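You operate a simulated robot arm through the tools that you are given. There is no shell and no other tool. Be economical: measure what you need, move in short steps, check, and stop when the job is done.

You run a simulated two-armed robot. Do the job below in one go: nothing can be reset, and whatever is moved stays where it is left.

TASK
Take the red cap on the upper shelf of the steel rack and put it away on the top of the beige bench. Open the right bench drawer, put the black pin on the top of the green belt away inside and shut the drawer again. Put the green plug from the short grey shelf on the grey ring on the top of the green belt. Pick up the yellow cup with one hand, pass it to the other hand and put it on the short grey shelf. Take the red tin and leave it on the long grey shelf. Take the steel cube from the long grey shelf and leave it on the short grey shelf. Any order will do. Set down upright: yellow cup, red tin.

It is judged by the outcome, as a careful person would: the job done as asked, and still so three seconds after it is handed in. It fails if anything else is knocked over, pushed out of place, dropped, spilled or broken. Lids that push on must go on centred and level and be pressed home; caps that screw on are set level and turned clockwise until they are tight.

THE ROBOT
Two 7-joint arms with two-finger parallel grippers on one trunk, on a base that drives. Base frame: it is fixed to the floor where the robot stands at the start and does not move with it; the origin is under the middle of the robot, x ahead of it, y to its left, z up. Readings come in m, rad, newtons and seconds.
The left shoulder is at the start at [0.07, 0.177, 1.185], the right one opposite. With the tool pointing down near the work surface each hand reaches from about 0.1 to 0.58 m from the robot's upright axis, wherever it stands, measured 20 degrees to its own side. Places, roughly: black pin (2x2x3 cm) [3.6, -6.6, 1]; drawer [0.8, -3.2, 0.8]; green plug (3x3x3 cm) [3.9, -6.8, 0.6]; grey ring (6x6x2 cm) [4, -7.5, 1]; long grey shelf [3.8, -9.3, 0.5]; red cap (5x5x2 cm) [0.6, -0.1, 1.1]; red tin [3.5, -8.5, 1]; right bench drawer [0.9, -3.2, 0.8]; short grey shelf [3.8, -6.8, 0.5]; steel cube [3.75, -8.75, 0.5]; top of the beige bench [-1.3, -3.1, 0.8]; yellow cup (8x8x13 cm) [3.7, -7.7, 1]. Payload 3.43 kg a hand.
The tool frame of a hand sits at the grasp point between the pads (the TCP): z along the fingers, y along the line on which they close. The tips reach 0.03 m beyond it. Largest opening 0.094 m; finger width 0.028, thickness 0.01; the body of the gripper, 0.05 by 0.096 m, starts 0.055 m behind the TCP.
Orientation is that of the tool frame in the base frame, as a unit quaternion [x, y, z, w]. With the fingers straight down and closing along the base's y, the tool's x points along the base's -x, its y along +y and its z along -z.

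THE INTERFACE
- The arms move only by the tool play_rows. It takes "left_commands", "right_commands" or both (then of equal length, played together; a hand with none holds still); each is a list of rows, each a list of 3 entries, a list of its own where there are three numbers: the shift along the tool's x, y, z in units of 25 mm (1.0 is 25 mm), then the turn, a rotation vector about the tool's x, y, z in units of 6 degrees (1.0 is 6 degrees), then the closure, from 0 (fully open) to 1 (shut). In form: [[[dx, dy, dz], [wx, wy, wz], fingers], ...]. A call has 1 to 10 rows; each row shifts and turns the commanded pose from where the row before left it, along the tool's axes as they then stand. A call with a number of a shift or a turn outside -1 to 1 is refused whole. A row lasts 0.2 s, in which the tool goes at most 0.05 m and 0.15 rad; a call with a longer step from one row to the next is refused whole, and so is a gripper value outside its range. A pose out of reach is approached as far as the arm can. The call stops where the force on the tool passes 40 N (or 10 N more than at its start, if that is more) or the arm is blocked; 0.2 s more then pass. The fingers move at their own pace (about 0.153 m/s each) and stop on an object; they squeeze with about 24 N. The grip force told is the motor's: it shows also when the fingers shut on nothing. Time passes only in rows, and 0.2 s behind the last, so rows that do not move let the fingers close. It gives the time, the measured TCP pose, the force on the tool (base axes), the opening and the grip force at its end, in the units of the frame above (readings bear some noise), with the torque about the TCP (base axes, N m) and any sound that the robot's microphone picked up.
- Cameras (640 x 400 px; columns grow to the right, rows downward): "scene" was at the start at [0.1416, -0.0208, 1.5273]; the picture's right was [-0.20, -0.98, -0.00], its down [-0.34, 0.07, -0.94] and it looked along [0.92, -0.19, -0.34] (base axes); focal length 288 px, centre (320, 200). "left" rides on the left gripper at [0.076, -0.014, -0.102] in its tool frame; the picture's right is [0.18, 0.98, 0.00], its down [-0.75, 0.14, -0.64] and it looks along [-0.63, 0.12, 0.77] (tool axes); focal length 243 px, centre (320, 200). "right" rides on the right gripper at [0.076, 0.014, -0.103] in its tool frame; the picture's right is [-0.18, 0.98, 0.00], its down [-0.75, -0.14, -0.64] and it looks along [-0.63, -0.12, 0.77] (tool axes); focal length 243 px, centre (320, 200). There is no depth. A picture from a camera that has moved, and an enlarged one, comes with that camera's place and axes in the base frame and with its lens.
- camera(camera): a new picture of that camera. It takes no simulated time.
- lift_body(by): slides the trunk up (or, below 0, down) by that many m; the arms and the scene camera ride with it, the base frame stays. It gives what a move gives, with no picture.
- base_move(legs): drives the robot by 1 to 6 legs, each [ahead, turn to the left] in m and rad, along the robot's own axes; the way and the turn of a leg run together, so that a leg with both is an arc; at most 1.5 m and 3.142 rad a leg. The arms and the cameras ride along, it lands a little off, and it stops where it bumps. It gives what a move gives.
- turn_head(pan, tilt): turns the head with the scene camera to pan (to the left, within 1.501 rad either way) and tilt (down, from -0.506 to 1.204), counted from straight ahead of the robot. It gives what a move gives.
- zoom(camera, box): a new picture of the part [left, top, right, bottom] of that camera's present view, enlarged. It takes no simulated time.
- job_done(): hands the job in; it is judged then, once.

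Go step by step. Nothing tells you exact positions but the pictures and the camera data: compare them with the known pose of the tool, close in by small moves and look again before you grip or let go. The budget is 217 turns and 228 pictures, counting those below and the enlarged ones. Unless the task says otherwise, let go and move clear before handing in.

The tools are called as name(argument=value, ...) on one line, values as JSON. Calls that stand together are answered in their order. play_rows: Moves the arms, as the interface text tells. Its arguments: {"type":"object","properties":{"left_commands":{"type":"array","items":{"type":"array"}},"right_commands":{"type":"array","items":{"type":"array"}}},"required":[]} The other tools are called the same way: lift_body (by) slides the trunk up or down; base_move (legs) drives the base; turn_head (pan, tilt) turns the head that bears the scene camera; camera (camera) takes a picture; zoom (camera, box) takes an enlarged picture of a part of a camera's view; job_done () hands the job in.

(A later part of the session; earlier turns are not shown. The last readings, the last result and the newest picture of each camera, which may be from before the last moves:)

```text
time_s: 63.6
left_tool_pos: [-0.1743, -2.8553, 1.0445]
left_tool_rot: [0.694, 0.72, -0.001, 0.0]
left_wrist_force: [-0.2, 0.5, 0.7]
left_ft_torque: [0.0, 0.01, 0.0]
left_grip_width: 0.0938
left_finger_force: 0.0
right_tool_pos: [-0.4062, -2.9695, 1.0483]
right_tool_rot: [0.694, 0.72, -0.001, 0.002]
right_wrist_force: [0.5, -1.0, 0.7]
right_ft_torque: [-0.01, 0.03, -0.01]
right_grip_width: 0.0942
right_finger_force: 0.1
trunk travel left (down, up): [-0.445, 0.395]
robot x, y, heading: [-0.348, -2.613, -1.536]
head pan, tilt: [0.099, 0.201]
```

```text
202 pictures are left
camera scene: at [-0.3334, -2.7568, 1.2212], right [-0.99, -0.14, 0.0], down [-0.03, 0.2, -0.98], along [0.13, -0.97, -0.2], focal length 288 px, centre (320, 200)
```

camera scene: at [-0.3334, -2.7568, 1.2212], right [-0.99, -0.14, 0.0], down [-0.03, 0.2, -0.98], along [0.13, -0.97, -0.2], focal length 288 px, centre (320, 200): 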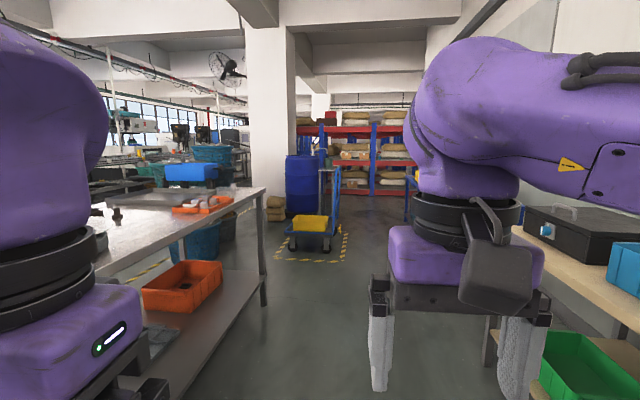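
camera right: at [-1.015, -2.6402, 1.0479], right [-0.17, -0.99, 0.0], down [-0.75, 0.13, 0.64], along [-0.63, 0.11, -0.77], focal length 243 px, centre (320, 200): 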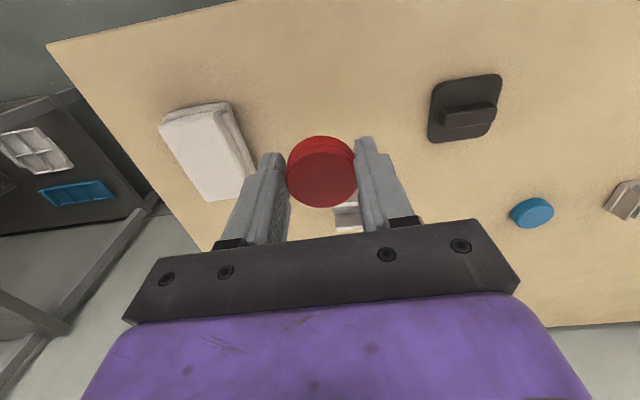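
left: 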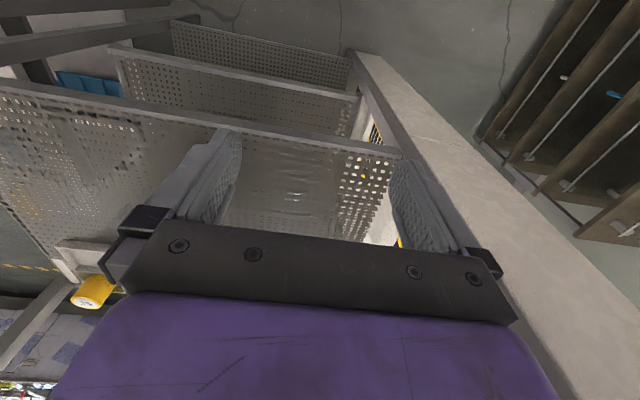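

The drawer fronts must face the far aisle (x≈0.95), so I'll do the belt area first. I'll raise the trunk and drive down the corridor, past the table end at y≈-4.85, then turn left (east).

lift_body(by=0.3)

base_move(legs=[[0, -0.035], [1.45, 0], [1.35, 0]])

turn_head(pan=0.9, tilt=0.3)

camera(camera="scene")

turn_head(pan=0, tilt=0.3)

camera(camera="scene")

```text
time_s: 66.7
left_tool_pos: [-0.1743, -2.8551, 1.3432]
left_tool_rot: [0.695, 0.719, 0.0, -0.001]
left_wrist_force: [-0.1, -0.4, 0.1]
left_ft_torque: [0.0, -0.02, -0.02]
left_grip_width: 0.0943
left_finger_force: 0.1
right_tool_pos: [-0.4074, -2.9708, 1.3472]
right_tool_rot: [0.693, 0.721, 0.0, 0.001]
right_wrist_force: [0.1, 0.4, -0.6]
right_ft_torque: [0.0, -0.01, 0.03]
right_grip_width: 0.0939
right_finger_force: 0.0
trunk travel left (down, up): [-0.745, 0.095]
robot x, y, heading: [-0.3488, -2.6158, -1.528]
head pan, tilt: [0.099, 0.201]
```

```text
time_s: 80.6
left_tool_pos: [-0.2026, -5.6708, 1.3434]
left_tool_rot: [0.709, 0.705, 0.0, 0.0]
left_wrist_force: [-1.3, -0.5, 0.7]
left_ft_torque: [-0.02, 0.03, -0.04]
left_grip_width: 0.0941
left_finger_force: 0.1
right_tool_pos: [-0.4396, -5.7742, 1.3486]
right_tool_rot: [0.71, 0.704, -0.001, 0.002]
right_wrist_force: [-0.4, 0.0, 0.6]
right_ft_torque: [0.01, 0.02, 0.03]
right_grip_width: 0.094
right_finger_force: 0.1
trunk travel left (down, up): [-0.745, 0.095]
robot x, y, heading: [-0.3653, -5.4206, -1.58]
head pan, tilt: [0.099, 0.201]
```

```text
time_s: 81.8
left_tool_pos: [-0.2016, -5.6709, 1.3438]
left_tool_rot: [0.71, 0.704, -0.001, 0.0]
left_wrist_force: [0.0, -0.4, -1.0]
left_ft_torque: [-0.02, 0.01, 0.01]
left_grip_width: 0.094
left_finger_force: 0.0
right_tool_pos: [-0.4402, -5.7751, 1.3486]
right_tool_rot: [0.711, 0.703, 0.0, 0.001]
right_wrist_force: [-0.9, 0.6, 0.4]
right_ft_torque: [-0.01, 0.01, -0.02]
right_grip_width: 0.094
right_finger_force: 0.1
trunk travel left (down, up): [-0.745, 0.095]
robot x, y, heading: [-0.3643, -5.4192, -1.579]
head pan, tilt: [0.901, 0.3]
```

```text
201 pictures are left
camera scene: at [-0.2921, -5.5308, 1.5119], right [-0.63, -0.78, 0.0], down [-0.23, 0.19, -0.96], along [0.74, -0.6, -0.3], focal length 288 px, centre (320, 200)
```

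scene: 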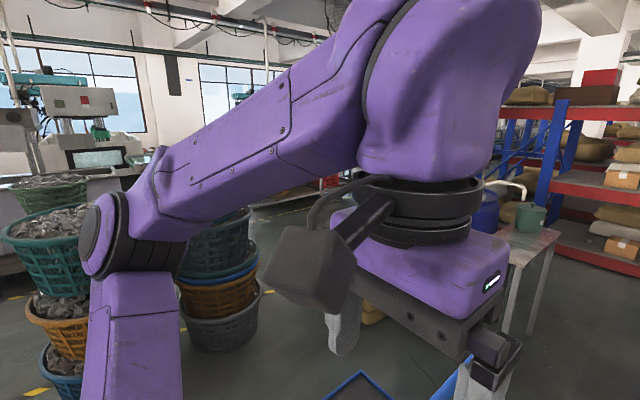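

```text
time_s: 83.0
left_tool_pos: [-0.2018, -5.6712, 1.3437]
left_tool_rot: [0.71, 0.705, 0.0, 0.0]
left_wrist_force: [-0.5, -0.7, 0.1]
left_ft_torque: [0.0, 0.01, -0.01]
left_grip_width: 0.0942
left_finger_force: 0.0
right_tool_pos: [-0.44, -5.774, 1.3475]
right_tool_rot: [0.711, 0.703, 0.001, 0.001]
right_wrist_force: [0.2, 0.7, 0.0]
right_ft_torque: [0.01, -0.02, 0.0]
right_grip_width: 0.0939
right_finger_force: 0.1
trunk travel left (down, up): [-0.745, 0.095]
robot x, y, heading: [-0.3643, -5.4211, -1.58]
head pan, tilt: [0.0, 0.3]
```

```text
200 pictures are left
camera scene: at [-0.3654, -5.5655, 1.5119], right [-1.0, 0.01, 0.0], down [0.0, 0.3, -0.96], along [-0.01, -0.96, -0.3], focal length 288 px, centre (320, 200)
```

scene: 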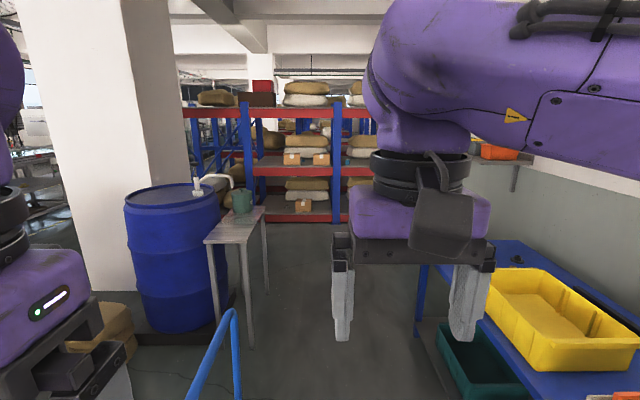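

Basket stacks and a pillar stand ahead-left. I'll turn to face east and look over the way.

base_move(legs=[[0, 1.571]])

turn_head(pan=0, tilt=0.25)

camera(camera="scene")

turn_head(pan=0.95, tilt=0.25)

camera(camera="scene")

```text
time_s: 87.2
left_tool_pos: [-0.1119, -5.2616, 1.3437]
left_tool_rot: [0.01, 1.0, 0.001, 0.0]
left_wrist_force: [0.1, 0.3, 0.5]
left_ft_torque: [0.04, -0.02, -0.02]
left_grip_width: 0.0941
left_finger_force: 0.0
right_tool_pos: [-0.0108, -5.5, 1.349]
right_tool_rot: [0.011, 1.0, 0.001, 0.001]
right_wrist_force: [0.7, 0.6, -0.1]
right_ft_torque: [-0.04, -0.01, 0.01]
right_grip_width: 0.094
right_finger_force: 0.0
trunk travel left (down, up): [-0.745, 0.095]
robot x, y, heading: [-0.363, -5.4191, -0.025]
head pan, tilt: [0.0, 0.3]
```

```text
time_s: 87.8
left_tool_pos: [-0.1131, -5.2596, 1.3433]
left_tool_rot: [0.012, 1.0, 0.0, 0.0]
left_wrist_force: [-0.6, 0.3, 0.2]
left_ft_torque: [0.02, -0.02, 0.02]
left_grip_width: 0.0941
left_finger_force: 0.0
right_tool_pos: [-0.0112, -5.4993, 1.3484]
right_tool_rot: [0.011, 1.0, 0.001, 0.002]
right_wrist_force: [0.5, 0.5, -0.3]
right_ft_torque: [0.02, 0.01, 0.03]
right_grip_width: 0.0943
right_finger_force: 0.2
trunk travel left (down, up): [-0.745, 0.095]
robot x, y, heading: [-0.3633, -5.4205, -0.018]
head pan, tilt: [0.0, 0.25]
```

```text
199 pictures are left
camera scene: at [-0.2208, -5.425, 1.5166], right [-0.02, -1.0, 0.0], down [-0.25, 0.01, -0.97], along [0.97, -0.02, -0.25], focal length 288 px, centre (320, 200)
```

scene: 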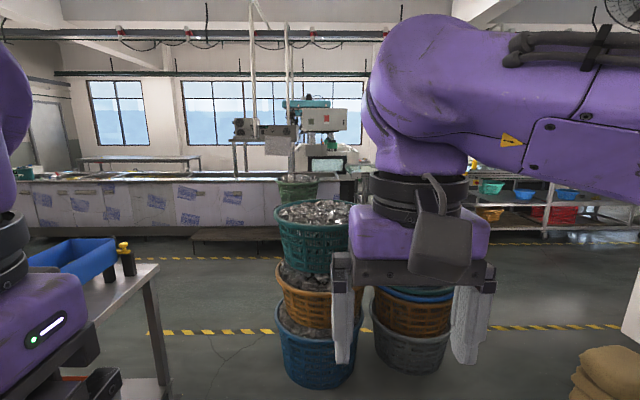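

```text
time_s: 89.0
left_tool_pos: [-0.1106, -5.2609, 1.3441]
left_tool_rot: [0.01, 1.0, 0.0, 0.0]
left_wrist_force: [-0.3, 0.1, -0.1]
left_ft_torque: [0.02, 0.02, 0.01]
left_grip_width: 0.0938
left_finger_force: 0.0
right_tool_pos: [-0.0112, -5.4991, 1.3484]
right_tool_rot: [0.011, 1.0, 0.001, 0.001]
right_wrist_force: [0.8, 0.7, 0.2]
right_ft_torque: [0.01, 0.01, -0.01]
right_grip_width: 0.0939
right_finger_force: 0.1
trunk travel left (down, up): [-0.745, 0.095]
robot x, y, heading: [-0.3633, -5.4245, -0.016]
head pan, tilt: [0.949, 0.25]
```

```text
198 pictures are left
camera scene: at [-0.2581, -5.3483, 1.5166], right [0.8, -0.6, 0.0], down [-0.15, -0.2, -0.97], along [0.58, 0.78, -0.25], focal length 288 px, centre (320, 200)
```

scene: 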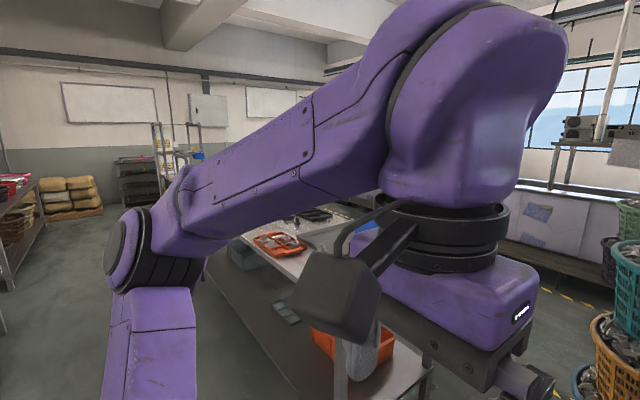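

The baskets block the direct way here, so I'll go round by the north gap (y≈-1.85), which also passes the drawer side.

base_move(legs=[[0, 1.587], [1.5, 0], [1.5, 0], [0.57, 0], [0, -1.571]])

turn_head(pan=0, tilt=0.4)

camera(camera="scene")

```text
time_s: 114.0
left_tool_pos: [-0.242, -1.699, 1.3426]
left_tool_rot: [-0.026, 1.0, 0.0, 0.0]
left_wrist_force: [0.4, 0.1, 0.2]
left_ft_torque: [-0.01, 0.01, 0.0]
left_grip_width: 0.094
left_finger_force: 0.1
right_tool_pos: [-0.1249, -1.9282, 1.3487]
right_tool_rot: [-0.025, 1.0, 0.001, 0.001]
right_wrist_force: [-0.2, 0.5, -0.3]
right_ft_torque: [0.02, 0.03, -0.02]
right_grip_width: 0.094
right_finger_force: 0.0
trunk travel left (down, up): [-0.745, 0.095]
robot x, y, heading: [-0.4784, -1.8751, 0.046]
head pan, tilt: [0.949, 0.25]
```

```text
time_s: 115.2
left_tool_pos: [-0.2403, -1.6985, 1.3441]
left_tool_rot: [-0.025, 1.0, 0.0, -0.001]
left_wrist_force: [1.2, 0.2, 0.0]
left_ft_torque: [-0.01, -0.01, 0.03]
left_grip_width: 0.0939
left_finger_force: 0.0
right_tool_pos: [-0.1228, -1.9296, 1.3487]
right_tool_rot: [-0.025, 1.0, 0.0, 0.001]
right_wrist_force: [-0.1, -0.3, 0.0]
right_ft_torque: [0.0, -0.03, 0.01]
right_grip_width: 0.0939
right_finger_force: 0.1
trunk travel left (down, up): [-0.745, 0.095]
robot x, y, heading: [-0.4818, -1.876, 0.048]
head pan, tilt: [0.0, 0.4]
```

```text
197 pictures are left
camera scene: at [-0.339, -1.8695, 1.5026], right [0.05, -1.0, 0.0], down [-0.39, -0.02, -0.92], along [0.92, 0.05, -0.39], focal length 288 px, centre (320, 200)
```

scene: 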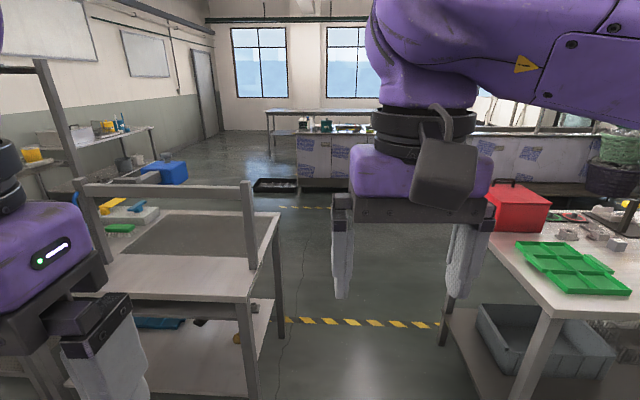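

The gap spans y≈-2.5 to -1.5. I'll align slightly right and drive through.

base_move(legs=[[0, -0.13], [1.2, 0], [1.15, 0.08], [0, -1.571]])

turn_head(pan=-0.9, tilt=0.45)

camera(camera="scene")

turn_head(pan=0.1, tilt=0.25)

camera(camera="scene")

```text
time_s: 131.2
left_tool_pos: [2.0378, -2.2746, 1.3432]
left_tool_rot: [0.713, 0.702, 0.0, 0.0]
left_wrist_force: [0.0, 0.3, -0.6]
left_ft_torque: [0.0, 0.01, -0.02]
left_grip_width: 0.0939
left_finger_force: 0.0
right_tool_pos: [1.8002, -2.3774, 1.3489]
right_tool_rot: [0.713, 0.701, 0.0, 0.001]
right_wrist_force: [-0.8, -0.7, 0.7]
right_ft_torque: [-0.04, 0.02, -0.04]
right_grip_width: 0.094
right_finger_force: 0.0
trunk travel left (down, up): [-0.745, 0.095]
robot x, y, heading: [1.8806, -2.0242, -1.592]
head pan, tilt: [0.0, 0.4]
```

```text
time_s: 132.4
left_tool_pos: [2.0377, -2.2749, 1.3427]
left_tool_rot: [0.713, 0.702, 0.0, 0.001]
left_wrist_force: [-0.2, 0.8, 0.7]
left_ft_torque: [0.06, -0.02, 0.0]
left_grip_width: 0.0942
left_finger_force: 0.0
right_tool_pos: [1.7984, -2.3776, 1.3488]
right_tool_rot: [0.713, 0.701, 0.0, 0.001]
right_wrist_force: [-0.4, -0.1, -0.6]
right_ft_torque: [-0.01, 0.04, 0.0]
right_grip_width: 0.094
right_finger_force: 0.1
trunk travel left (down, up): [-0.745, 0.095]
robot x, y, heading: [1.8756, -2.024, -1.585]
head pan, tilt: [-0.901, 0.45]
```

```text
196 pictures are left
camera scene: at [1.8033, -2.1316, 1.498], right [-0.61, 0.79, 0.0], down [0.34, 0.27, -0.9], along [-0.71, -0.55, -0.44], focal length 288 px, centre (320, 200)
```

scene: 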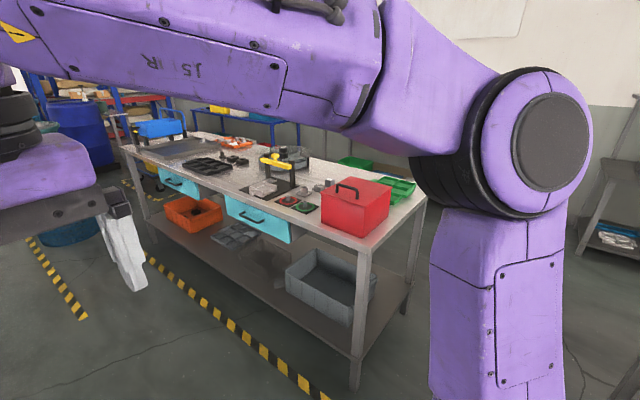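

```text
time_s: 133.7
left_tool_pos: [2.0385, -2.2748, 1.3432]
left_tool_rot: [0.713, 0.701, -0.001, 0.001]
left_wrist_force: [0.9, 0.3, 0.9]
left_ft_torque: [0.0, 0.03, -0.03]
left_grip_width: 0.0943
left_finger_force: 0.1
right_tool_pos: [1.7996, -2.3769, 1.3495]
right_tool_rot: [0.713, 0.701, 0.0, 0.002]
right_wrist_force: [0.2, -0.7, -0.3]
right_ft_torque: [-0.03, -0.01, 0.03]
right_grip_width: 0.0939
right_finger_force: 0.0
trunk travel left (down, up): [-0.745, 0.095]
robot x, y, heading: [1.8774, -2.0252, -1.588]
head pan, tilt: [0.099, 0.25]
```

```text
195 pictures are left
camera scene: at [1.8838, -2.1686, 1.5166], right [-1.0, -0.08, 0.0], down [-0.02, 0.25, -0.97], along [0.08, -0.97, -0.25], focal length 288 px, centre (320, 200)
```

scene: 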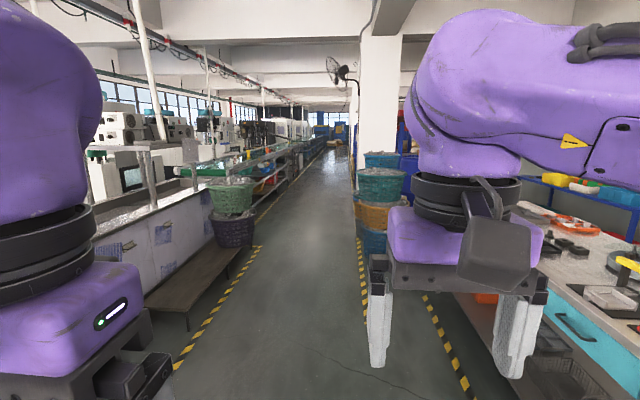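

Two cyan drawers face this aisle; the right one is the nearer (y≈-3.2). The aisle is open, so I'll drive south to the belt around y≈-6.5.

base_move(legs=[[0, 0.22], [1.5, 0], [1.1, 0], [0, -0.2], [1.5, 0], [0.3, 0]])

turn_head(pan=0.6, tilt=0.3)

camera(camera="scene")

```text
time_s: 156.5
left_tool_pos: [2.7041, -6.5804, 1.3437]
left_tool_rot: [0.686, 0.728, -0.001, 0.001]
left_wrist_force: [0.0, -0.8, 0.7]
left_ft_torque: [0.0, -0.02, 0.02]
left_grip_width: 0.0939
left_finger_force: 0.0
right_tool_pos: [2.4739, -6.7003, 1.3486]
right_tool_rot: [0.687, 0.727, -0.001, 0.001]
right_wrist_force: [0.0, -0.1, 0.2]
right_ft_torque: [-0.04, -0.01, 0.02]
right_grip_width: 0.0941
right_finger_force: 0.1
trunk travel left (down, up): [-0.745, 0.095]
robot x, y, heading: [2.5278, -6.3426, -1.513]
head pan, tilt: [0.099, 0.25]
```

```text
time_s: 157.4
left_tool_pos: [2.7032, -6.5806, 1.343]
left_tool_rot: [0.686, 0.728, 0.0, 0.001]
left_wrist_force: [-0.7, -0.9, -0.6]
left_ft_torque: [0.02, -0.03, 0.02]
left_grip_width: 0.0941
left_finger_force: 0.0
right_tool_pos: [2.4729, -6.7007, 1.3482]
right_tool_rot: [0.687, 0.727, 0.0, 0.002]
right_wrist_force: [1.6, -0.7, -0.2]
right_ft_torque: [-0.02, 0.02, -0.02]
right_grip_width: 0.0941
right_finger_force: 0.0
trunk travel left (down, up): [-0.745, 0.095]
robot x, y, heading: [2.5272, -6.342, -1.511]
head pan, tilt: [0.6, 0.3]
```

```text
194 pictures are left
camera scene: at [2.5853, -6.469, 1.5119], right [-0.79, -0.61, 0.0], down [-0.18, 0.23, -0.96], along [0.58, -0.76, -0.3], focal length 288 px, centre (320, 200)
```

scene: 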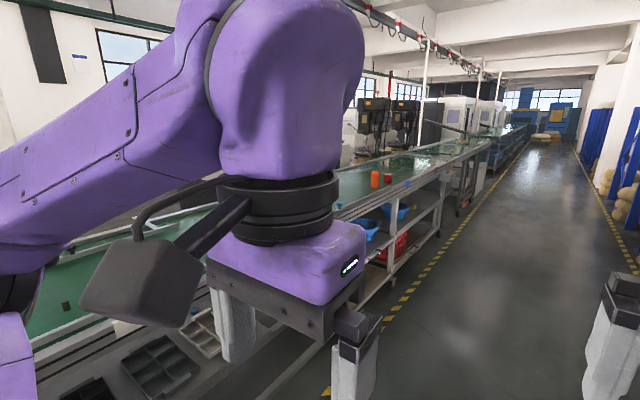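

I see the green belt with the shelf frame under it. I'll turn to face it.

base_move(legs=[[0, 1.511]])

turn_head(pan=0, tilt=0.5)

camera(camera="scene")

turn_head(pan=-0.8, tilt=0.35)

camera(camera="scene")

```text
time_s: 161.5
left_tool_pos: [2.7782, -6.184, 1.3423]
left_tool_rot: [0.012, 1.0, 0.0, 0.001]
left_wrist_force: [0.2, 0.4, 1.1]
left_ft_torque: [0.01, 0.0, -0.01]
left_grip_width: 0.0938
left_finger_force: 0.0
right_tool_pos: [2.8781, -6.4231, 1.3494]
right_tool_rot: [0.01, 1.0, 0.001, 0.002]
right_wrist_force: [-0.1, -0.8, 0.5]
right_ft_torque: [-0.03, 0.01, -0.01]
right_grip_width: 0.0942
right_finger_force: 0.1
trunk travel left (down, up): [-0.745, 0.095]
robot x, y, heading: [2.5269, -6.3442, -0.021]
head pan, tilt: [0.6, 0.3]
```

```text
time_s: 162.5
left_tool_pos: [2.7773, -6.1837, 1.3432]
left_tool_rot: [0.011, 1.0, 0.0, 0.001]
left_wrist_force: [-0.3, 0.4, 0.0]
left_ft_torque: [0.01, -0.01, -0.01]
left_grip_width: 0.0938
left_finger_force: 0.0
right_tool_pos: [2.8774, -6.4237, 1.3487]
right_tool_rot: [0.011, 1.0, 0.001, 0.002]
right_wrist_force: [-0.9, 0.0, -0.2]
right_ft_torque: [0.01, 0.02, -0.01]
right_grip_width: 0.0943
right_finger_force: 0.1
trunk travel left (down, up): [-0.745, 0.095]
robot x, y, heading: [2.5247, -6.3395, -0.023]
head pan, tilt: [0.0, 0.499]
```

```text
193 pictures are left
camera scene: at [2.6663, -6.3482, 1.4935], right [-0.02, -1.0, 0.0], down [-0.48, 0.01, -0.88], along [0.88, -0.02, -0.48], focal length 288 px, centre (320, 200)
```

scene: 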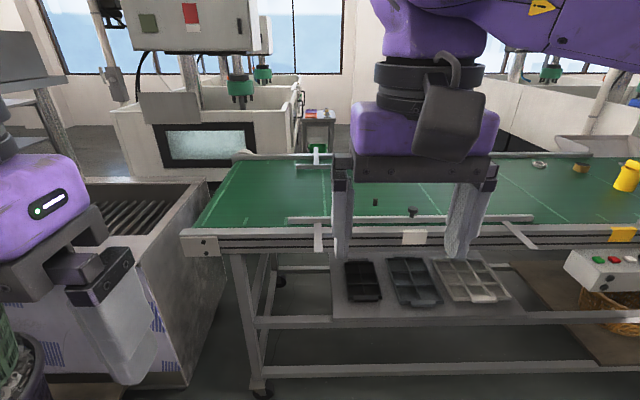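

```text
time_s: 163.6
left_tool_pos: [2.7779, -6.1847, 1.3444]
left_tool_rot: [0.011, 1.0, 0.0, 0.001]
left_wrist_force: [0.3, 0.2, 0.2]
left_ft_torque: [0.01, -0.02, -0.01]
left_grip_width: 0.094
left_finger_force: 0.0
right_tool_pos: [2.8778, -6.4236, 1.3492]
right_tool_rot: [0.011, 1.0, 0.001, 0.002]
right_wrist_force: [0.0, -1.0, -0.6]
right_ft_torque: [0.01, 0.01, 0.0]
right_grip_width: 0.094
right_finger_force: 0.0
trunk travel left (down, up): [-0.745, 0.095]
robot x, y, heading: [2.5239, -6.3442, -0.017]
head pan, tilt: [-0.799, 0.351]
```

```text
192 pictures are left
camera scene: at [2.6388, -6.4144, 1.5072], right [-0.73, -0.68, 0.0], down [-0.23, 0.25, -0.94], along [0.64, -0.69, -0.34], focal length 288 px, centre (320, 200)
```

scene: 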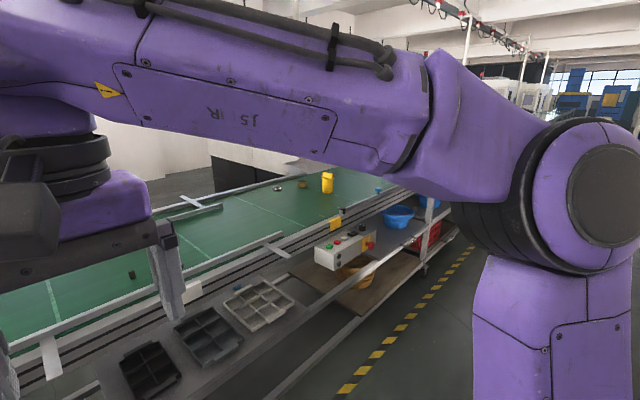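

The pin is on the belt at about [3.55, -6.56], the ring near [3.9, -7.4], and the cup is further right. I'll drive closer and lower the trunk to look under the belt for the plug.

base_move(legs=[[0, -0.58], [0.42, 0], [0, 0.6]])

lift_body(by=-0.5)

turn_head(pan=0, tilt=0.5)

camera(camera="scene")

```text
time_s: 169.4
left_tool_pos: [3.1286, -6.414, 1.3434]
left_tool_rot: [-0.004, 1.0, 0.0, 0.0]
left_wrist_force: [0.2, 1.1, 0.2]
left_ft_torque: [-0.02, 0.0, 0.03]
left_grip_width: 0.0943
left_finger_force: 0.1
right_tool_pos: [3.2364, -6.6493, 1.3489]
right_tool_rot: [-0.004, 1.0, 0.001, 0.002]
right_wrist_force: [1.4, 0.5, 0.5]
right_ft_torque: [-0.02, -0.04, 0.03]
right_grip_width: 0.0941
right_finger_force: 0.1
trunk travel left (down, up): [-0.745, 0.095]
robot x, y, heading: [2.8808, -6.5828, 0.007]
head pan, tilt: [-0.799, 0.351]
```

```text
refused: -0.5 is not a number from -0.4 to 0.4
```

```text
time_s: 170.6
left_tool_pos: [3.1298, -6.4143, 1.3442]
left_tool_rot: [-0.004, 1.0, -0.001, 0.0]
left_wrist_force: [-0.3, -0.7, 0.3]
left_ft_torque: [-0.01, 0.01, 0.01]
left_grip_width: 0.0938
left_finger_force: 0.1
right_tool_pos: [3.2365, -6.65, 1.3486]
right_tool_rot: [-0.004, 1.0, 0.0, 0.001]
right_wrist_force: [-0.5, 0.9, 0.0]
right_ft_torque: [-0.03, 0.0, 0.0]
right_grip_width: 0.094
right_finger_force: 0.1
trunk travel left (down, up): [-0.745, 0.095]
robot x, y, heading: [2.8817, -6.5817, 0.01]
head pan, tilt: [0.0, 0.499]
```

```text
191 pictures are left
camera scene: at [3.0223, -6.5822, 1.4935], right [0.01, -1.0, 0.0], down [-0.48, 0.0, -0.88], along [0.88, 0.01, -0.48], focal length 288 px, centre (320, 200)
```

scene: 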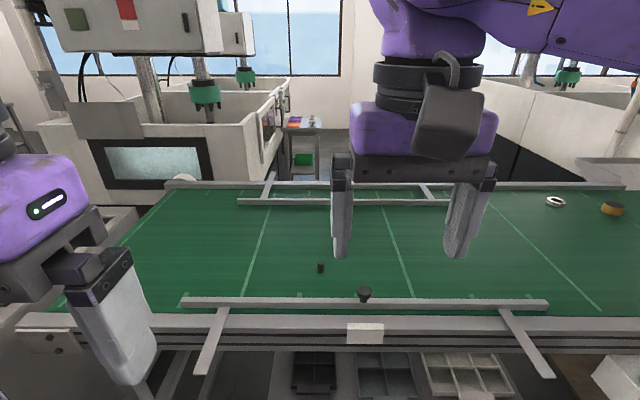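

The pin is at [3.614, -6.577, 0.966] on the belt (top about 0.95). I'll lower the trunk to see the short shelf under the belt.

lift_body(by=-0.4)

lift_body(by=-0.2)

turn_head(pan=0, tilt=0.35)

camera(camera="scene")

turn_head(pan=-0.6, tilt=0.35)

camera(camera="scene")

```text
time_s: 174.4
left_tool_pos: [3.1282, -6.414, 0.9444]
left_tool_rot: [-0.004, 1.0, 0.0, 0.0]
left_wrist_force: [0.2, -0.6, -0.4]
left_ft_torque: [0.0, 0.02, -0.01]
left_grip_width: 0.0942
left_finger_force: 0.1
right_tool_pos: [3.2363, -6.6508, 0.9496]
right_tool_rot: [-0.004, 1.0, 0.0, 0.003]
right_wrist_force: [1.1, -0.7, 1.0]
right_ft_torque: [0.0, 0.0, -0.02]
right_grip_width: 0.0943
right_finger_force: 0.1
trunk travel left (down, up): [-0.345, 0.495]
robot x, y, heading: [2.8816, -6.5814, 0.006]
head pan, tilt: [0.0, 0.499]
```

```text
time_s: 176.6
left_tool_pos: [3.1281, -6.4148, 0.7445]
left_tool_rot: [-0.006, 1.0, -0.001, 0.0]
left_wrist_force: [-0.2, 0.5, -0.3]
left_ft_torque: [-0.02, -0.03, 0.04]
left_grip_width: 0.094
left_finger_force: 0.0
right_tool_pos: [3.2368, -6.6495, 0.7479]
right_tool_rot: [-0.004, 1.0, 0.001, 0.001]
right_wrist_force: [0.2, 0.2, -0.1]
right_ft_torque: [0.02, 0.03, -0.02]
right_grip_width: 0.094
right_finger_force: 0.1
trunk travel left (down, up): [-0.145, 0.695]
robot x, y, heading: [2.8796, -6.5819, 0.006]
head pan, tilt: [0.0, 0.499]
```

```text
time_s: 177.3
left_tool_pos: [3.1287, -6.414, 0.7432]
left_tool_rot: [-0.005, 1.0, 0.001, 0.0]
left_wrist_force: [0.3, 0.6, -1.1]
left_ft_torque: [-0.01, 0.01, 0.01]
left_grip_width: 0.0941
left_finger_force: 0.0
right_tool_pos: [3.2362, -6.6494, 0.749]
right_tool_rot: [-0.004, 1.0, 0.001, 0.001]
right_wrist_force: [0.8, -0.1, 0.6]
right_ft_torque: [-0.01, 0.0, -0.01]
right_grip_width: 0.0943
right_finger_force: 0.0
trunk travel left (down, up): [-0.145, 0.695]
robot x, y, heading: [2.8794, -6.583, 0.006]
head pan, tilt: [0.0, 0.351]
```

```text
190 pictures are left
camera scene: at [3.0243, -6.5819, 0.9071], right [0.01, -1.0, 0.0], down [-0.34, 0.0, -0.94], along [0.94, 0.01, -0.34], focal length 288 px, centre (320, 200)
```

scene: 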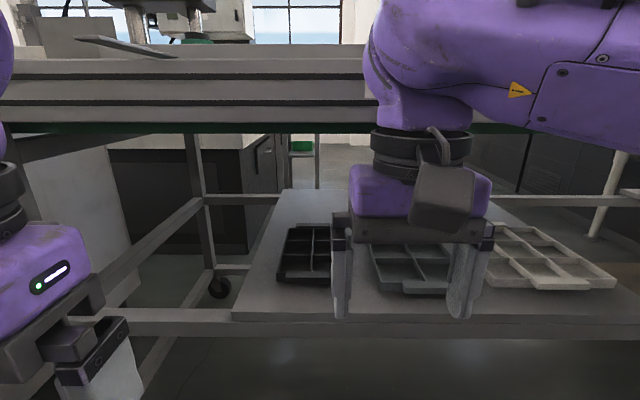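

```text
time_s: 178.3
left_tool_pos: [3.1293, -6.4141, 0.744]
left_tool_rot: [-0.004, 1.0, 0.0, -0.001]
left_wrist_force: [-0.3, 0.7, 0.2]
left_ft_torque: [-0.01, 0.01, 0.02]
left_grip_width: 0.0942
left_finger_force: 0.1
right_tool_pos: [3.2367, -6.65, 0.7488]
right_tool_rot: [-0.005, 1.0, 0.002, 0.002]
right_wrist_force: [-0.2, 0.0, -0.6]
right_ft_torque: [0.0, 0.02, 0.02]
right_grip_width: 0.094
right_finger_force: 0.0
trunk travel left (down, up): [-0.145, 0.695]
robot x, y, heading: [2.8816, -6.5819, 0.006]
head pan, tilt: [-0.6, 0.351]
```

```text
189 pictures are left
camera scene: at [3.0085, -6.6346, 0.9072], right [-0.56, -0.83, 0.0], down [-0.29, 0.19, -0.94], along [0.78, -0.52, -0.34], focal length 288 px, centre (320, 200)
```

scene: 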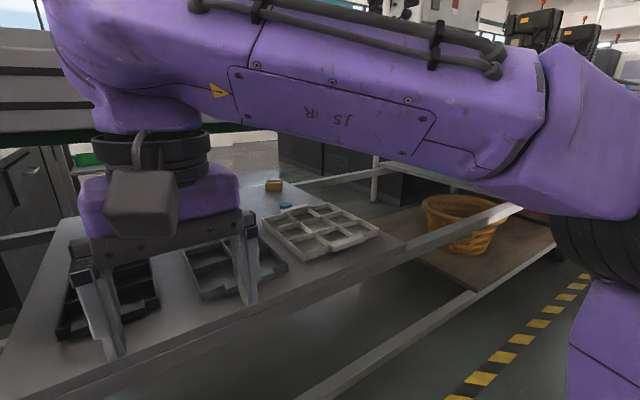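

The shelf has about 0.35 m of clearance under the belt, but reach is the issue. I'll check the base's front extent by looking straight down, and move the right hand aside to see the plug.

play_rows(right_commands=[[[0, -1, 0], [0, 0, 0], 0], [[0, -1, 0], [0, 0, 0], 0], [[0, -1, 0], [0, 0, 0], 0], [[0, -1, 0], [0, 0, 0], 0], [[0, -1, 0], [0, 0, 0], 0], [[0, -1, 0], [0, 0, 0], 0]])

turn_head(pan=-0.3, tilt=0.3)

camera(camera="scene")

turn_head(pan=0, tilt=1.2)

camera(camera="scene")

```text
time_s: 179.7
left_tool_pos: [3.128, -6.4145, 0.7443]
left_tool_rot: [-0.005, 1.0, 0.0, -0.001]
left_wrist_force: [-1.0, 0.1, 0.0]
left_ft_torque: [0.02, 0.01, 0.01]
left_grip_width: 0.0939
left_finger_force: 0.0
right_tool_pos: [3.2385, -6.8016, 0.7478]
right_tool_rot: [-0.004, 1.0, 0.001, 0.001]
right_wrist_force: [0.9, 0.3, 0.5]
right_ft_torque: [0.02, 0.01, 0.01]
right_grip_width: 0.0936
right_finger_force: 0.1
trunk travel left (down, up): [-0.145, 0.695]
robot x, y, heading: [2.885, -6.5781, 0.008]
head pan, tilt: [-0.6, 0.351]
```

```text
time_s: 180.5
left_tool_pos: [3.129, -6.4144, 0.7436]
left_tool_rot: [-0.004, 1.0, 0.001, -0.001]
left_wrist_force: [-0.1, 0.5, -0.8]
left_ft_torque: [0.01, 0.01, 0.05]
left_grip_width: 0.0942
left_finger_force: 0.0
right_tool_pos: [3.2373, -6.8002, 0.7476]
right_tool_rot: [-0.005, 1.0, 0.001, 0.002]
right_wrist_force: [-0.2, 0.5, 0.6]
right_ft_torque: [0.04, 0.05, 0.0]
right_grip_width: 0.0938
right_finger_force: 0.0
trunk travel left (down, up): [-0.145, 0.695]
robot x, y, heading: [2.8814, -6.5829, 0.01]
head pan, tilt: [-0.3, 0.3]
```

```text
188 pictures are left
camera scene: at [3.0206, -6.6097, 0.9119], right [-0.29, -0.96, 0.0], down [-0.28, 0.09, -0.96], along [0.91, -0.28, -0.3], focal length 288 px, centre (320, 200)
```

scene: 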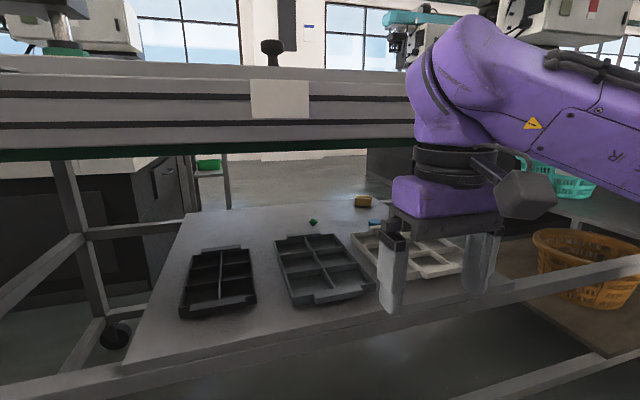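

```text
time_s: 181.7
left_tool_pos: [3.1286, -6.4136, 0.7437]
left_tool_rot: [-0.005, 1.0, 0.0, 0.001]
left_wrist_force: [-0.4, 0.6, -0.4]
left_ft_torque: [0.02, -0.01, -0.03]
left_grip_width: 0.0939
left_finger_force: 0.1
right_tool_pos: [3.2386, -6.7998, 0.7476]
right_tool_rot: [-0.005, 1.0, 0.001, 0.001]
right_wrist_force: [-0.2, 1.1, 0.4]
right_ft_torque: [0.0, -0.02, 0.03]
right_grip_width: 0.094
right_finger_force: 0.0
trunk travel left (down, up): [-0.145, 0.695]
robot x, y, heading: [2.8831, -6.5824, 0.006]
head pan, tilt: [0.0, 1.201]
```

```text
187 pictures are left
camera scene: at [2.9872, -6.5823, 0.8398], right [0.01, -1.0, 0.0], down [-0.93, -0.01, -0.36], along [0.36, 0.0, -0.93], focal length 288 px, centre (320, 200)
```

scene: 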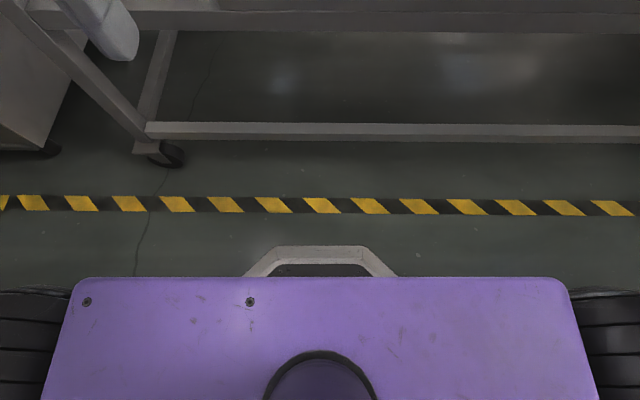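

The bumper is ≈0.26 m ahead of the axis and the frame rail at x≈3.46, so I can drive to x≈3.15. The plug is at about [3.87, -6.85, 0.555]. I'll raise the trunk, drive in and take the pin first, testing reach.

lift_body(by=0.4)

lift_body(by=0.15)

base_move(legs=[[0.25, 0]])

turn_head(pan=-0.1, tilt=0.7)

camera(camera="scene")

```text
time_s: 185.5
left_tool_pos: [3.1281, -6.4143, 1.1427]
left_tool_rot: [-0.005, 1.0, 0.0, 0.0]
left_wrist_force: [-0.4, 0.9, 0.5]
left_ft_torque: [0.0, 0.03, -0.05]
left_grip_width: 0.0941
left_finger_force: 0.0
right_tool_pos: [3.2381, -6.8004, 1.1467]
right_tool_rot: [-0.004, 1.0, 0.001, 0.002]
right_wrist_force: [-0.1, -0.1, -0.1]
right_ft_torque: [-0.02, -0.02, 0.02]
right_grip_width: 0.0944
right_finger_force: 0.1
trunk travel left (down, up): [-0.545, 0.295]
robot x, y, heading: [2.8775, -6.5824, 0.006]
head pan, tilt: [0.0, 1.201]
```

```text
time_s: 187.3
left_tool_pos: [3.1298, -6.4137, 1.2935]
left_tool_rot: [-0.005, 1.0, 0.0, 0.0]
left_wrist_force: [-1.1, 0.2, -0.5]
left_ft_torque: [-0.01, 0.01, 0.01]
left_grip_width: 0.0939
left_finger_force: 0.1
right_tool_pos: [3.2378, -6.8006, 1.297]
right_tool_rot: [-0.004, 1.0, 0.0, 0.002]
right_wrist_force: [-0.4, 0.4, 0.8]
right_ft_torque: [0.02, 0.02, 0.02]
right_grip_width: 0.0941
right_finger_force: 0.0
trunk travel left (down, up): [-0.695, 0.145]
robot x, y, heading: [2.88, -6.5801, 0.004]
head pan, tilt: [0.0, 1.201]
```

```text
time_s: 189.1
left_tool_pos: [3.3771, -6.4114, 1.2945]
left_tool_rot: [-0.004, 1.0, 0.0, 0.002]
left_wrist_force: [-0.2, -0.2, -0.1]
left_ft_torque: [0.0, 0.0, 0.0]
left_grip_width: 0.094
left_finger_force: 0.1
right_tool_pos: [3.4868, -6.7987, 1.2977]
right_tool_rot: [-0.005, 1.0, 0.001, 0.001]
right_wrist_force: [1.0, -0.1, 0.0]
right_ft_torque: [-0.03, -0.03, -0.02]
right_grip_width: 0.0941
right_finger_force: 0.1
trunk travel left (down, up): [-0.695, 0.145]
robot x, y, heading: [3.1311, -6.5764, 0.009]
head pan, tilt: [0.0, 1.201]
```

```text
time_s: 190.0
left_tool_pos: [3.3769, -6.4115, 1.2936]
left_tool_rot: [-0.005, 1.0, 0.0, 0.001]
left_wrist_force: [1.1, -0.4, -0.2]
left_ft_torque: [-0.01, 0.04, 0.02]
left_grip_width: 0.094
left_finger_force: 0.0
right_tool_pos: [3.487, -6.7987, 1.2983]
right_tool_rot: [-0.005, 1.0, 0.001, 0.001]
right_wrist_force: [-0.3, -0.5, -0.4]
right_ft_torque: [0.02, -0.02, 0.02]
right_grip_width: 0.0938
right_finger_force: 0.0
trunk travel left (down, up): [-0.695, 0.145]
robot x, y, heading: [3.1262, -6.5785, 0.009]
head pan, tilt: [-0.099, 0.7]
```

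```text
186 pictures are left
camera scene: at [3.264, -6.5884, 1.4257], right [-0.09, -1.0, 0.0], down [-0.64, 0.06, -0.76], along [0.76, -0.07, -0.64], focal length 288 px, centre (320, 200)
```

scene: 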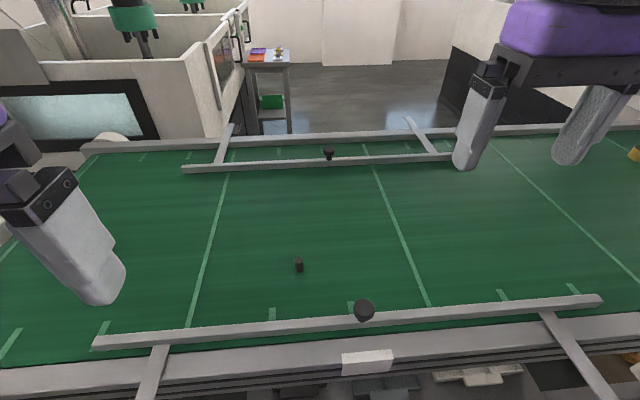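

The pin position is confirmed; I'll take it last. Now I'll test the right arm's forward reach with the tool tilted, in free air over the belt.

play_rows(right_commands=[[[0, 0, 0], [0, -1, 0], 0], [[0, 0, 0], [0, -1, 0], 0], [[0, 0, 0], [0, -1, 0], 0], [[0, 0, 0], [0, -1, 0], 0], [[0, 0, 0], [0, -1, 0], 0], [[0, 0, 0], [0, -1, 0], 0], [[0, 0, 0], [0, -1, 0], 0], [[0, 0, 0], [0, -1, 0], 0], [[0, 0, 0], [0, -1, 0], 0], [[0, 0, 0], [0, -1, 0], 0]])

play_rows(right_commands=[[[-0.5, 0, 0.866], [0, 0, 0], 0], [[-0.5, 0, 0.866], [0, 0, 0], 0], [[-0.5, 0, 0.866], [0, 0, 0], 0], [[-0.5, 0, 0.866], [0, 0, 0], 0], [[-0.5, 0, 0.866], [0, 0, 0], 0], [[-0.5, 0, 0.866], [0, 0, 0], 0], [[-0.5, 0, 0.866], [0, 0, 0], 0], [[-0.5, 0, 0.866], [0, 0, 0], 0], [[-0.5, 0, 0.866], [0, 0, 0], 0], [[-0.5, 0, 0.866], [0, 0, 0], 0]])

play_rows(right_commands=[[[-0.5, 0, 0.866], [0, 0, 0], 0], [[-0.5, 0, 0.866], [0, 0, 0], 0], [[-0.5, 0, 0.866], [0, 0, 0], 0], [[-0.5, 0, 0.866], [0, 0, 0], 0], [[-0.5, 0, 0.866], [0, 0, 0], 0], [[-0.5, 0, 0.866], [0, 0, 0], 0]])

camera(camera="scene")

```text
time_s: 192.2
left_tool_pos: [3.3772, -6.4131, 1.294]
left_tool_rot: [-0.005, 1.0, 0.0, 0.0]
left_wrist_force: [-0.1, 0.8, -0.4]
left_ft_torque: [-0.02, 0.03, 0.02]
left_grip_width: 0.0939
left_finger_force: 0.0
right_tool_pos: [3.4872, -6.798, 1.2979]
right_tool_rot: [-0.004, 0.865, 0.004, 0.502]
right_wrist_force: [-0.2, 0.1, 0.7]
right_ft_torque: [-0.01, 0.0, 0.02]
right_grip_width: 0.0941
right_finger_force: 0.0
trunk travel left (down, up): [-0.695, 0.145]
robot x, y, heading: [3.1266, -6.578, 0.007]
head pan, tilt: [-0.099, 0.7]
```

```text
time_s: 194.4
left_tool_pos: [3.3783, -6.4117, 1.2928]
left_tool_rot: [-0.004, 1.0, 0.0, 0.0]
left_wrist_force: [-0.4, 0.3, -0.4]
left_ft_torque: [-0.02, 0.03, 0.02]
left_grip_width: 0.0937
left_finger_force: 0.0
right_tool_pos: [3.738, -6.7959, 1.2966]
right_tool_rot: [-0.004, 0.865, 0.002, 0.502]
right_wrist_force: [0.1, 0.7, -0.2]
right_ft_torque: [-0.02, -0.01, -0.04]
right_grip_width: 0.0939
right_finger_force: 0.0
trunk travel left (down, up): [-0.695, 0.145]
robot x, y, heading: [3.1317, -6.5781, 0.009]
head pan, tilt: [-0.099, 0.7]
```

```text
time_s: 195.8
left_tool_pos: [3.3789, -6.4114, 1.2932]
left_tool_rot: [-0.004, 1.0, 0.001, -0.001]
left_wrist_force: [-0.6, 0.3, 0.4]
left_ft_torque: [-0.01, 0.03, -0.02]
left_grip_width: 0.0937
left_finger_force: 0.1
right_tool_pos: [3.8892, -6.7943, 1.2978]
right_tool_rot: [-0.004, 0.866, 0.003, 0.501]
right_wrist_force: [0.9, 0.0, -0.3]
right_ft_torque: [0.03, -0.01, 0.03]
right_grip_width: 0.0941
right_finger_force: 0.1
trunk travel left (down, up): [-0.695, 0.145]
robot x, y, heading: [3.133, -6.5804, 0.003]
head pan, tilt: [-0.099, 0.7]
```

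```text
185 pictures are left
camera scene: at [3.2663, -6.5881, 1.4256], right [-0.09, -1.0, 0.0], down [-0.64, 0.06, -0.76], along [0.76, -0.07, -0.65], focal length 288 px, centre (320, 200)
```

scene: 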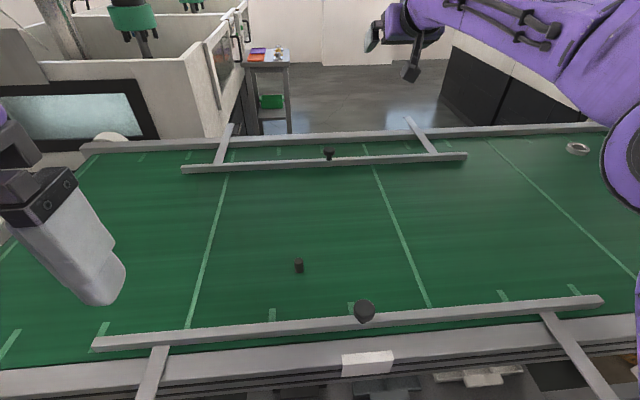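

Reach is good so far (0.76 m from the axis). I'll push on to find the limit.

play_rows(right_commands=[[[-0.5, 0, 0.866], [0, 0, 0], 0], [[-0.5, 0, 0.866], [0, 0, 0], 0], [[-0.5, 0, 0.866], [0, 0, 0], 0], [[-0.5, 0, 0.866], [0, 0, 0], 0], [[-0.5, 0, 0.866], [0, 0, 0], 0], [[-0.5, 0, 0.866], [0, 0, 0], 0]])

```text
time_s: 197.2
left_tool_pos: [3.3758, -6.4146, 1.293]
left_tool_rot: [-0.004, 1.0, 0.0, 0.001]
left_wrist_force: [-0.2, -0.2, -0.4]
left_ft_torque: [0.01, -0.02, 0.01]
left_grip_width: 0.094
left_finger_force: 0.0
right_tool_pos: [3.9258, -6.7952, 1.2987]
right_tool_rot: [-0.003, 0.865, 0.002, 0.502]
right_wrist_force: [-0.1, 0.2, -0.6]
right_ft_torque: [0.0, -0.03, -0.02]
right_grip_width: 0.0938
right_finger_force: 0.1
right hand out of reach, approached as far as the arm can: row 2, 3, 4, 5, 6
trunk travel left (down, up): [-0.695, 0.145]
robot x, y, heading: [3.1294, -6.5802, 0.001]
head pan, tilt: [-0.099, 0.7]
```

Max is ≈0.80 m from the axis even with the wrist high, so both plug and ring are reachable. For working low under the belt I want the wrist camera on top, so I'll retract and try rolling the tool 180°.

play_rows(right_commands=[[[0.5, 0, -0.866], [0, 0, 1], 0], [[0.5, 0, -0.866], [0, 0, 1], 0], [[0, 0, -1], [0, 0, 1], 0], [[0, 0, -1], [0, 0, 1], 0], [[0, 0, -1], [0, 0, 1], 0], [[0, 0, -1], [0, 0, 1], 0], [[0, 0, -1], [0, 0, 1], 0], [[0, 0, -1], [0, 0, 1], 0], [[0, 0, -1], [0, 0, 1], 0], [[0, 0, -1], [0, 0, 1], 0]])

play_rows(right_commands=[[[0, 0, 0], [0, 0, 1], 0], [[0, 0, 0], [0, 0, 1], 0], [[0, 0, 0], [0, 0, 1], 0], [[0, 0, 0], [0, 0, 1], 0], [[0, 0, 0], [0, 0, 1], 0], [[0, 0, 0], [0, 0, 1], 0], [[0, 0, 0], [0, 0, 1], 0], [[0, 0, 0], [0, 0, 1], 0], [[0, 0, 0], [0, 0, 1], 0], [[0, 0, 0], [0, 0, 1], 0]])

play_rows(right_commands=[[[0, 0, 0], [0, 0, 1], 0], [[0, 0, 0], [0, 0, 1], 0], [[0, 0, 0], [0, 0, 1], 0], [[0, 0, 0], [0, 0, 1], 0], [[0, 0, 0], [0, 0, 1], 0], [[0, 0, 0], [0, 0, 1], 0], [[0, 0, 0], [0, 0, 1], 0], [[0, 0, 0], [0, 0, 1], 0], [[0, 0, 0], [0, 0, 1], 0], [[0, 0, 0], [0, 0, 1], 0]])

camera(camera="scene")

```text
time_s: 199.4
left_tool_pos: [3.3766, -6.4129, 1.2949]
left_tool_rot: [-0.003, 1.0, 0.0, 0.001]
left_wrist_force: [-0.1, -0.3, -0.5]
left_ft_torque: [0.03, 0.0, 0.0]
left_grip_width: 0.0941
left_finger_force: 0.1
right_tool_pos: [3.7083, -6.7956, 1.3912]
right_tool_rot: [0.43, 0.751, 0.253, 0.433]
right_wrist_force: [-0.2, -0.2, 0.3]
right_ft_torque: [0.03, -0.01, 0.05]
right_grip_width: 0.094
right_finger_force: 0.1
right hand out of reach, approached as far as the arm can: row 7
trunk travel left (down, up): [-0.695, 0.145]
robot x, y, heading: [3.1329, -6.5786, 0.006]
head pan, tilt: [-0.099, 0.7]
```

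```text
time_s: 201.6
left_tool_pos: [3.3782, -6.4119, 1.2935]
left_tool_rot: [-0.005, 1.0, 0.0, 0.0]
left_wrist_force: [0.7, 0.1, -0.5]
left_ft_torque: [0.02, -0.02, 0.01]
left_grip_width: 0.0936
left_finger_force: 0.2
right_tool_pos: [3.7191, -6.7944, 1.3934]
right_tool_rot: [0.747, 0.437, 0.435, 0.247]
right_wrist_force: [0.4, 0.1, 0.1]
right_ft_torque: [-0.03, 0.02, -0.01]
right_grip_width: 0.0939
right_finger_force: 0.0
right hand out of reach, approached as far as the arm can: row 10
trunk travel left (down, up): [-0.695, 0.145]
robot x, y, heading: [3.1275, -6.5781, 0.011]
head pan, tilt: [-0.099, 0.7]
```

```text
time_s: 203.8
left_tool_pos: [3.3779, -6.4108, 1.293]
left_tool_rot: [-0.003, 1.0, -0.001, 0.0]
left_wrist_force: [1.0, 0.0, 1.0]
left_ft_torque: [0.01, 0.02, 0.01]
left_grip_width: 0.094
left_finger_force: 0.0
right_tool_pos: [3.764, -6.8099, 1.4074]
right_tool_rot: [0.862, -0.001, 0.506, -0.012]
right_wrist_force: [0.5, 0.3, 0.3]
right_ft_torque: [0.01, -0.01, -0.02]
right_grip_width: 0.094
right_finger_force: 0.1
right hand out of reach, approached as far as the arm can: row 1, 2, 3, 4, 5
trunk travel left (down, up): [-0.695, 0.145]
robot x, y, heading: [3.129, -6.5771, 0.012]
head pan, tilt: [-0.099, 0.7]
```

```text
184 pictures are left
camera scene: at [3.2647, -6.5868, 1.4258], right [-0.09, -1.0, 0.0], down [-0.64, 0.06, -0.76], along [0.76, -0.07, -0.64], focal length 288 px, centre (320, 200)
```

scene: 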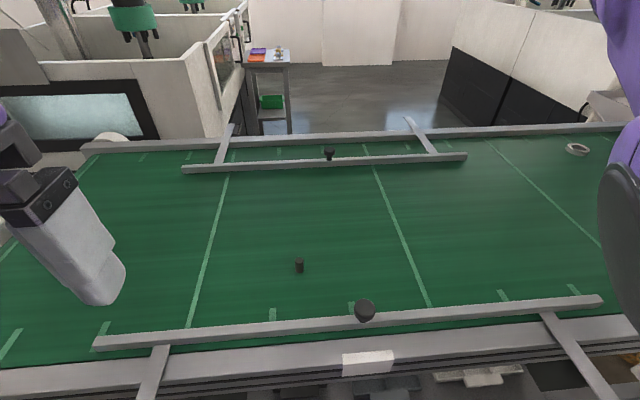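

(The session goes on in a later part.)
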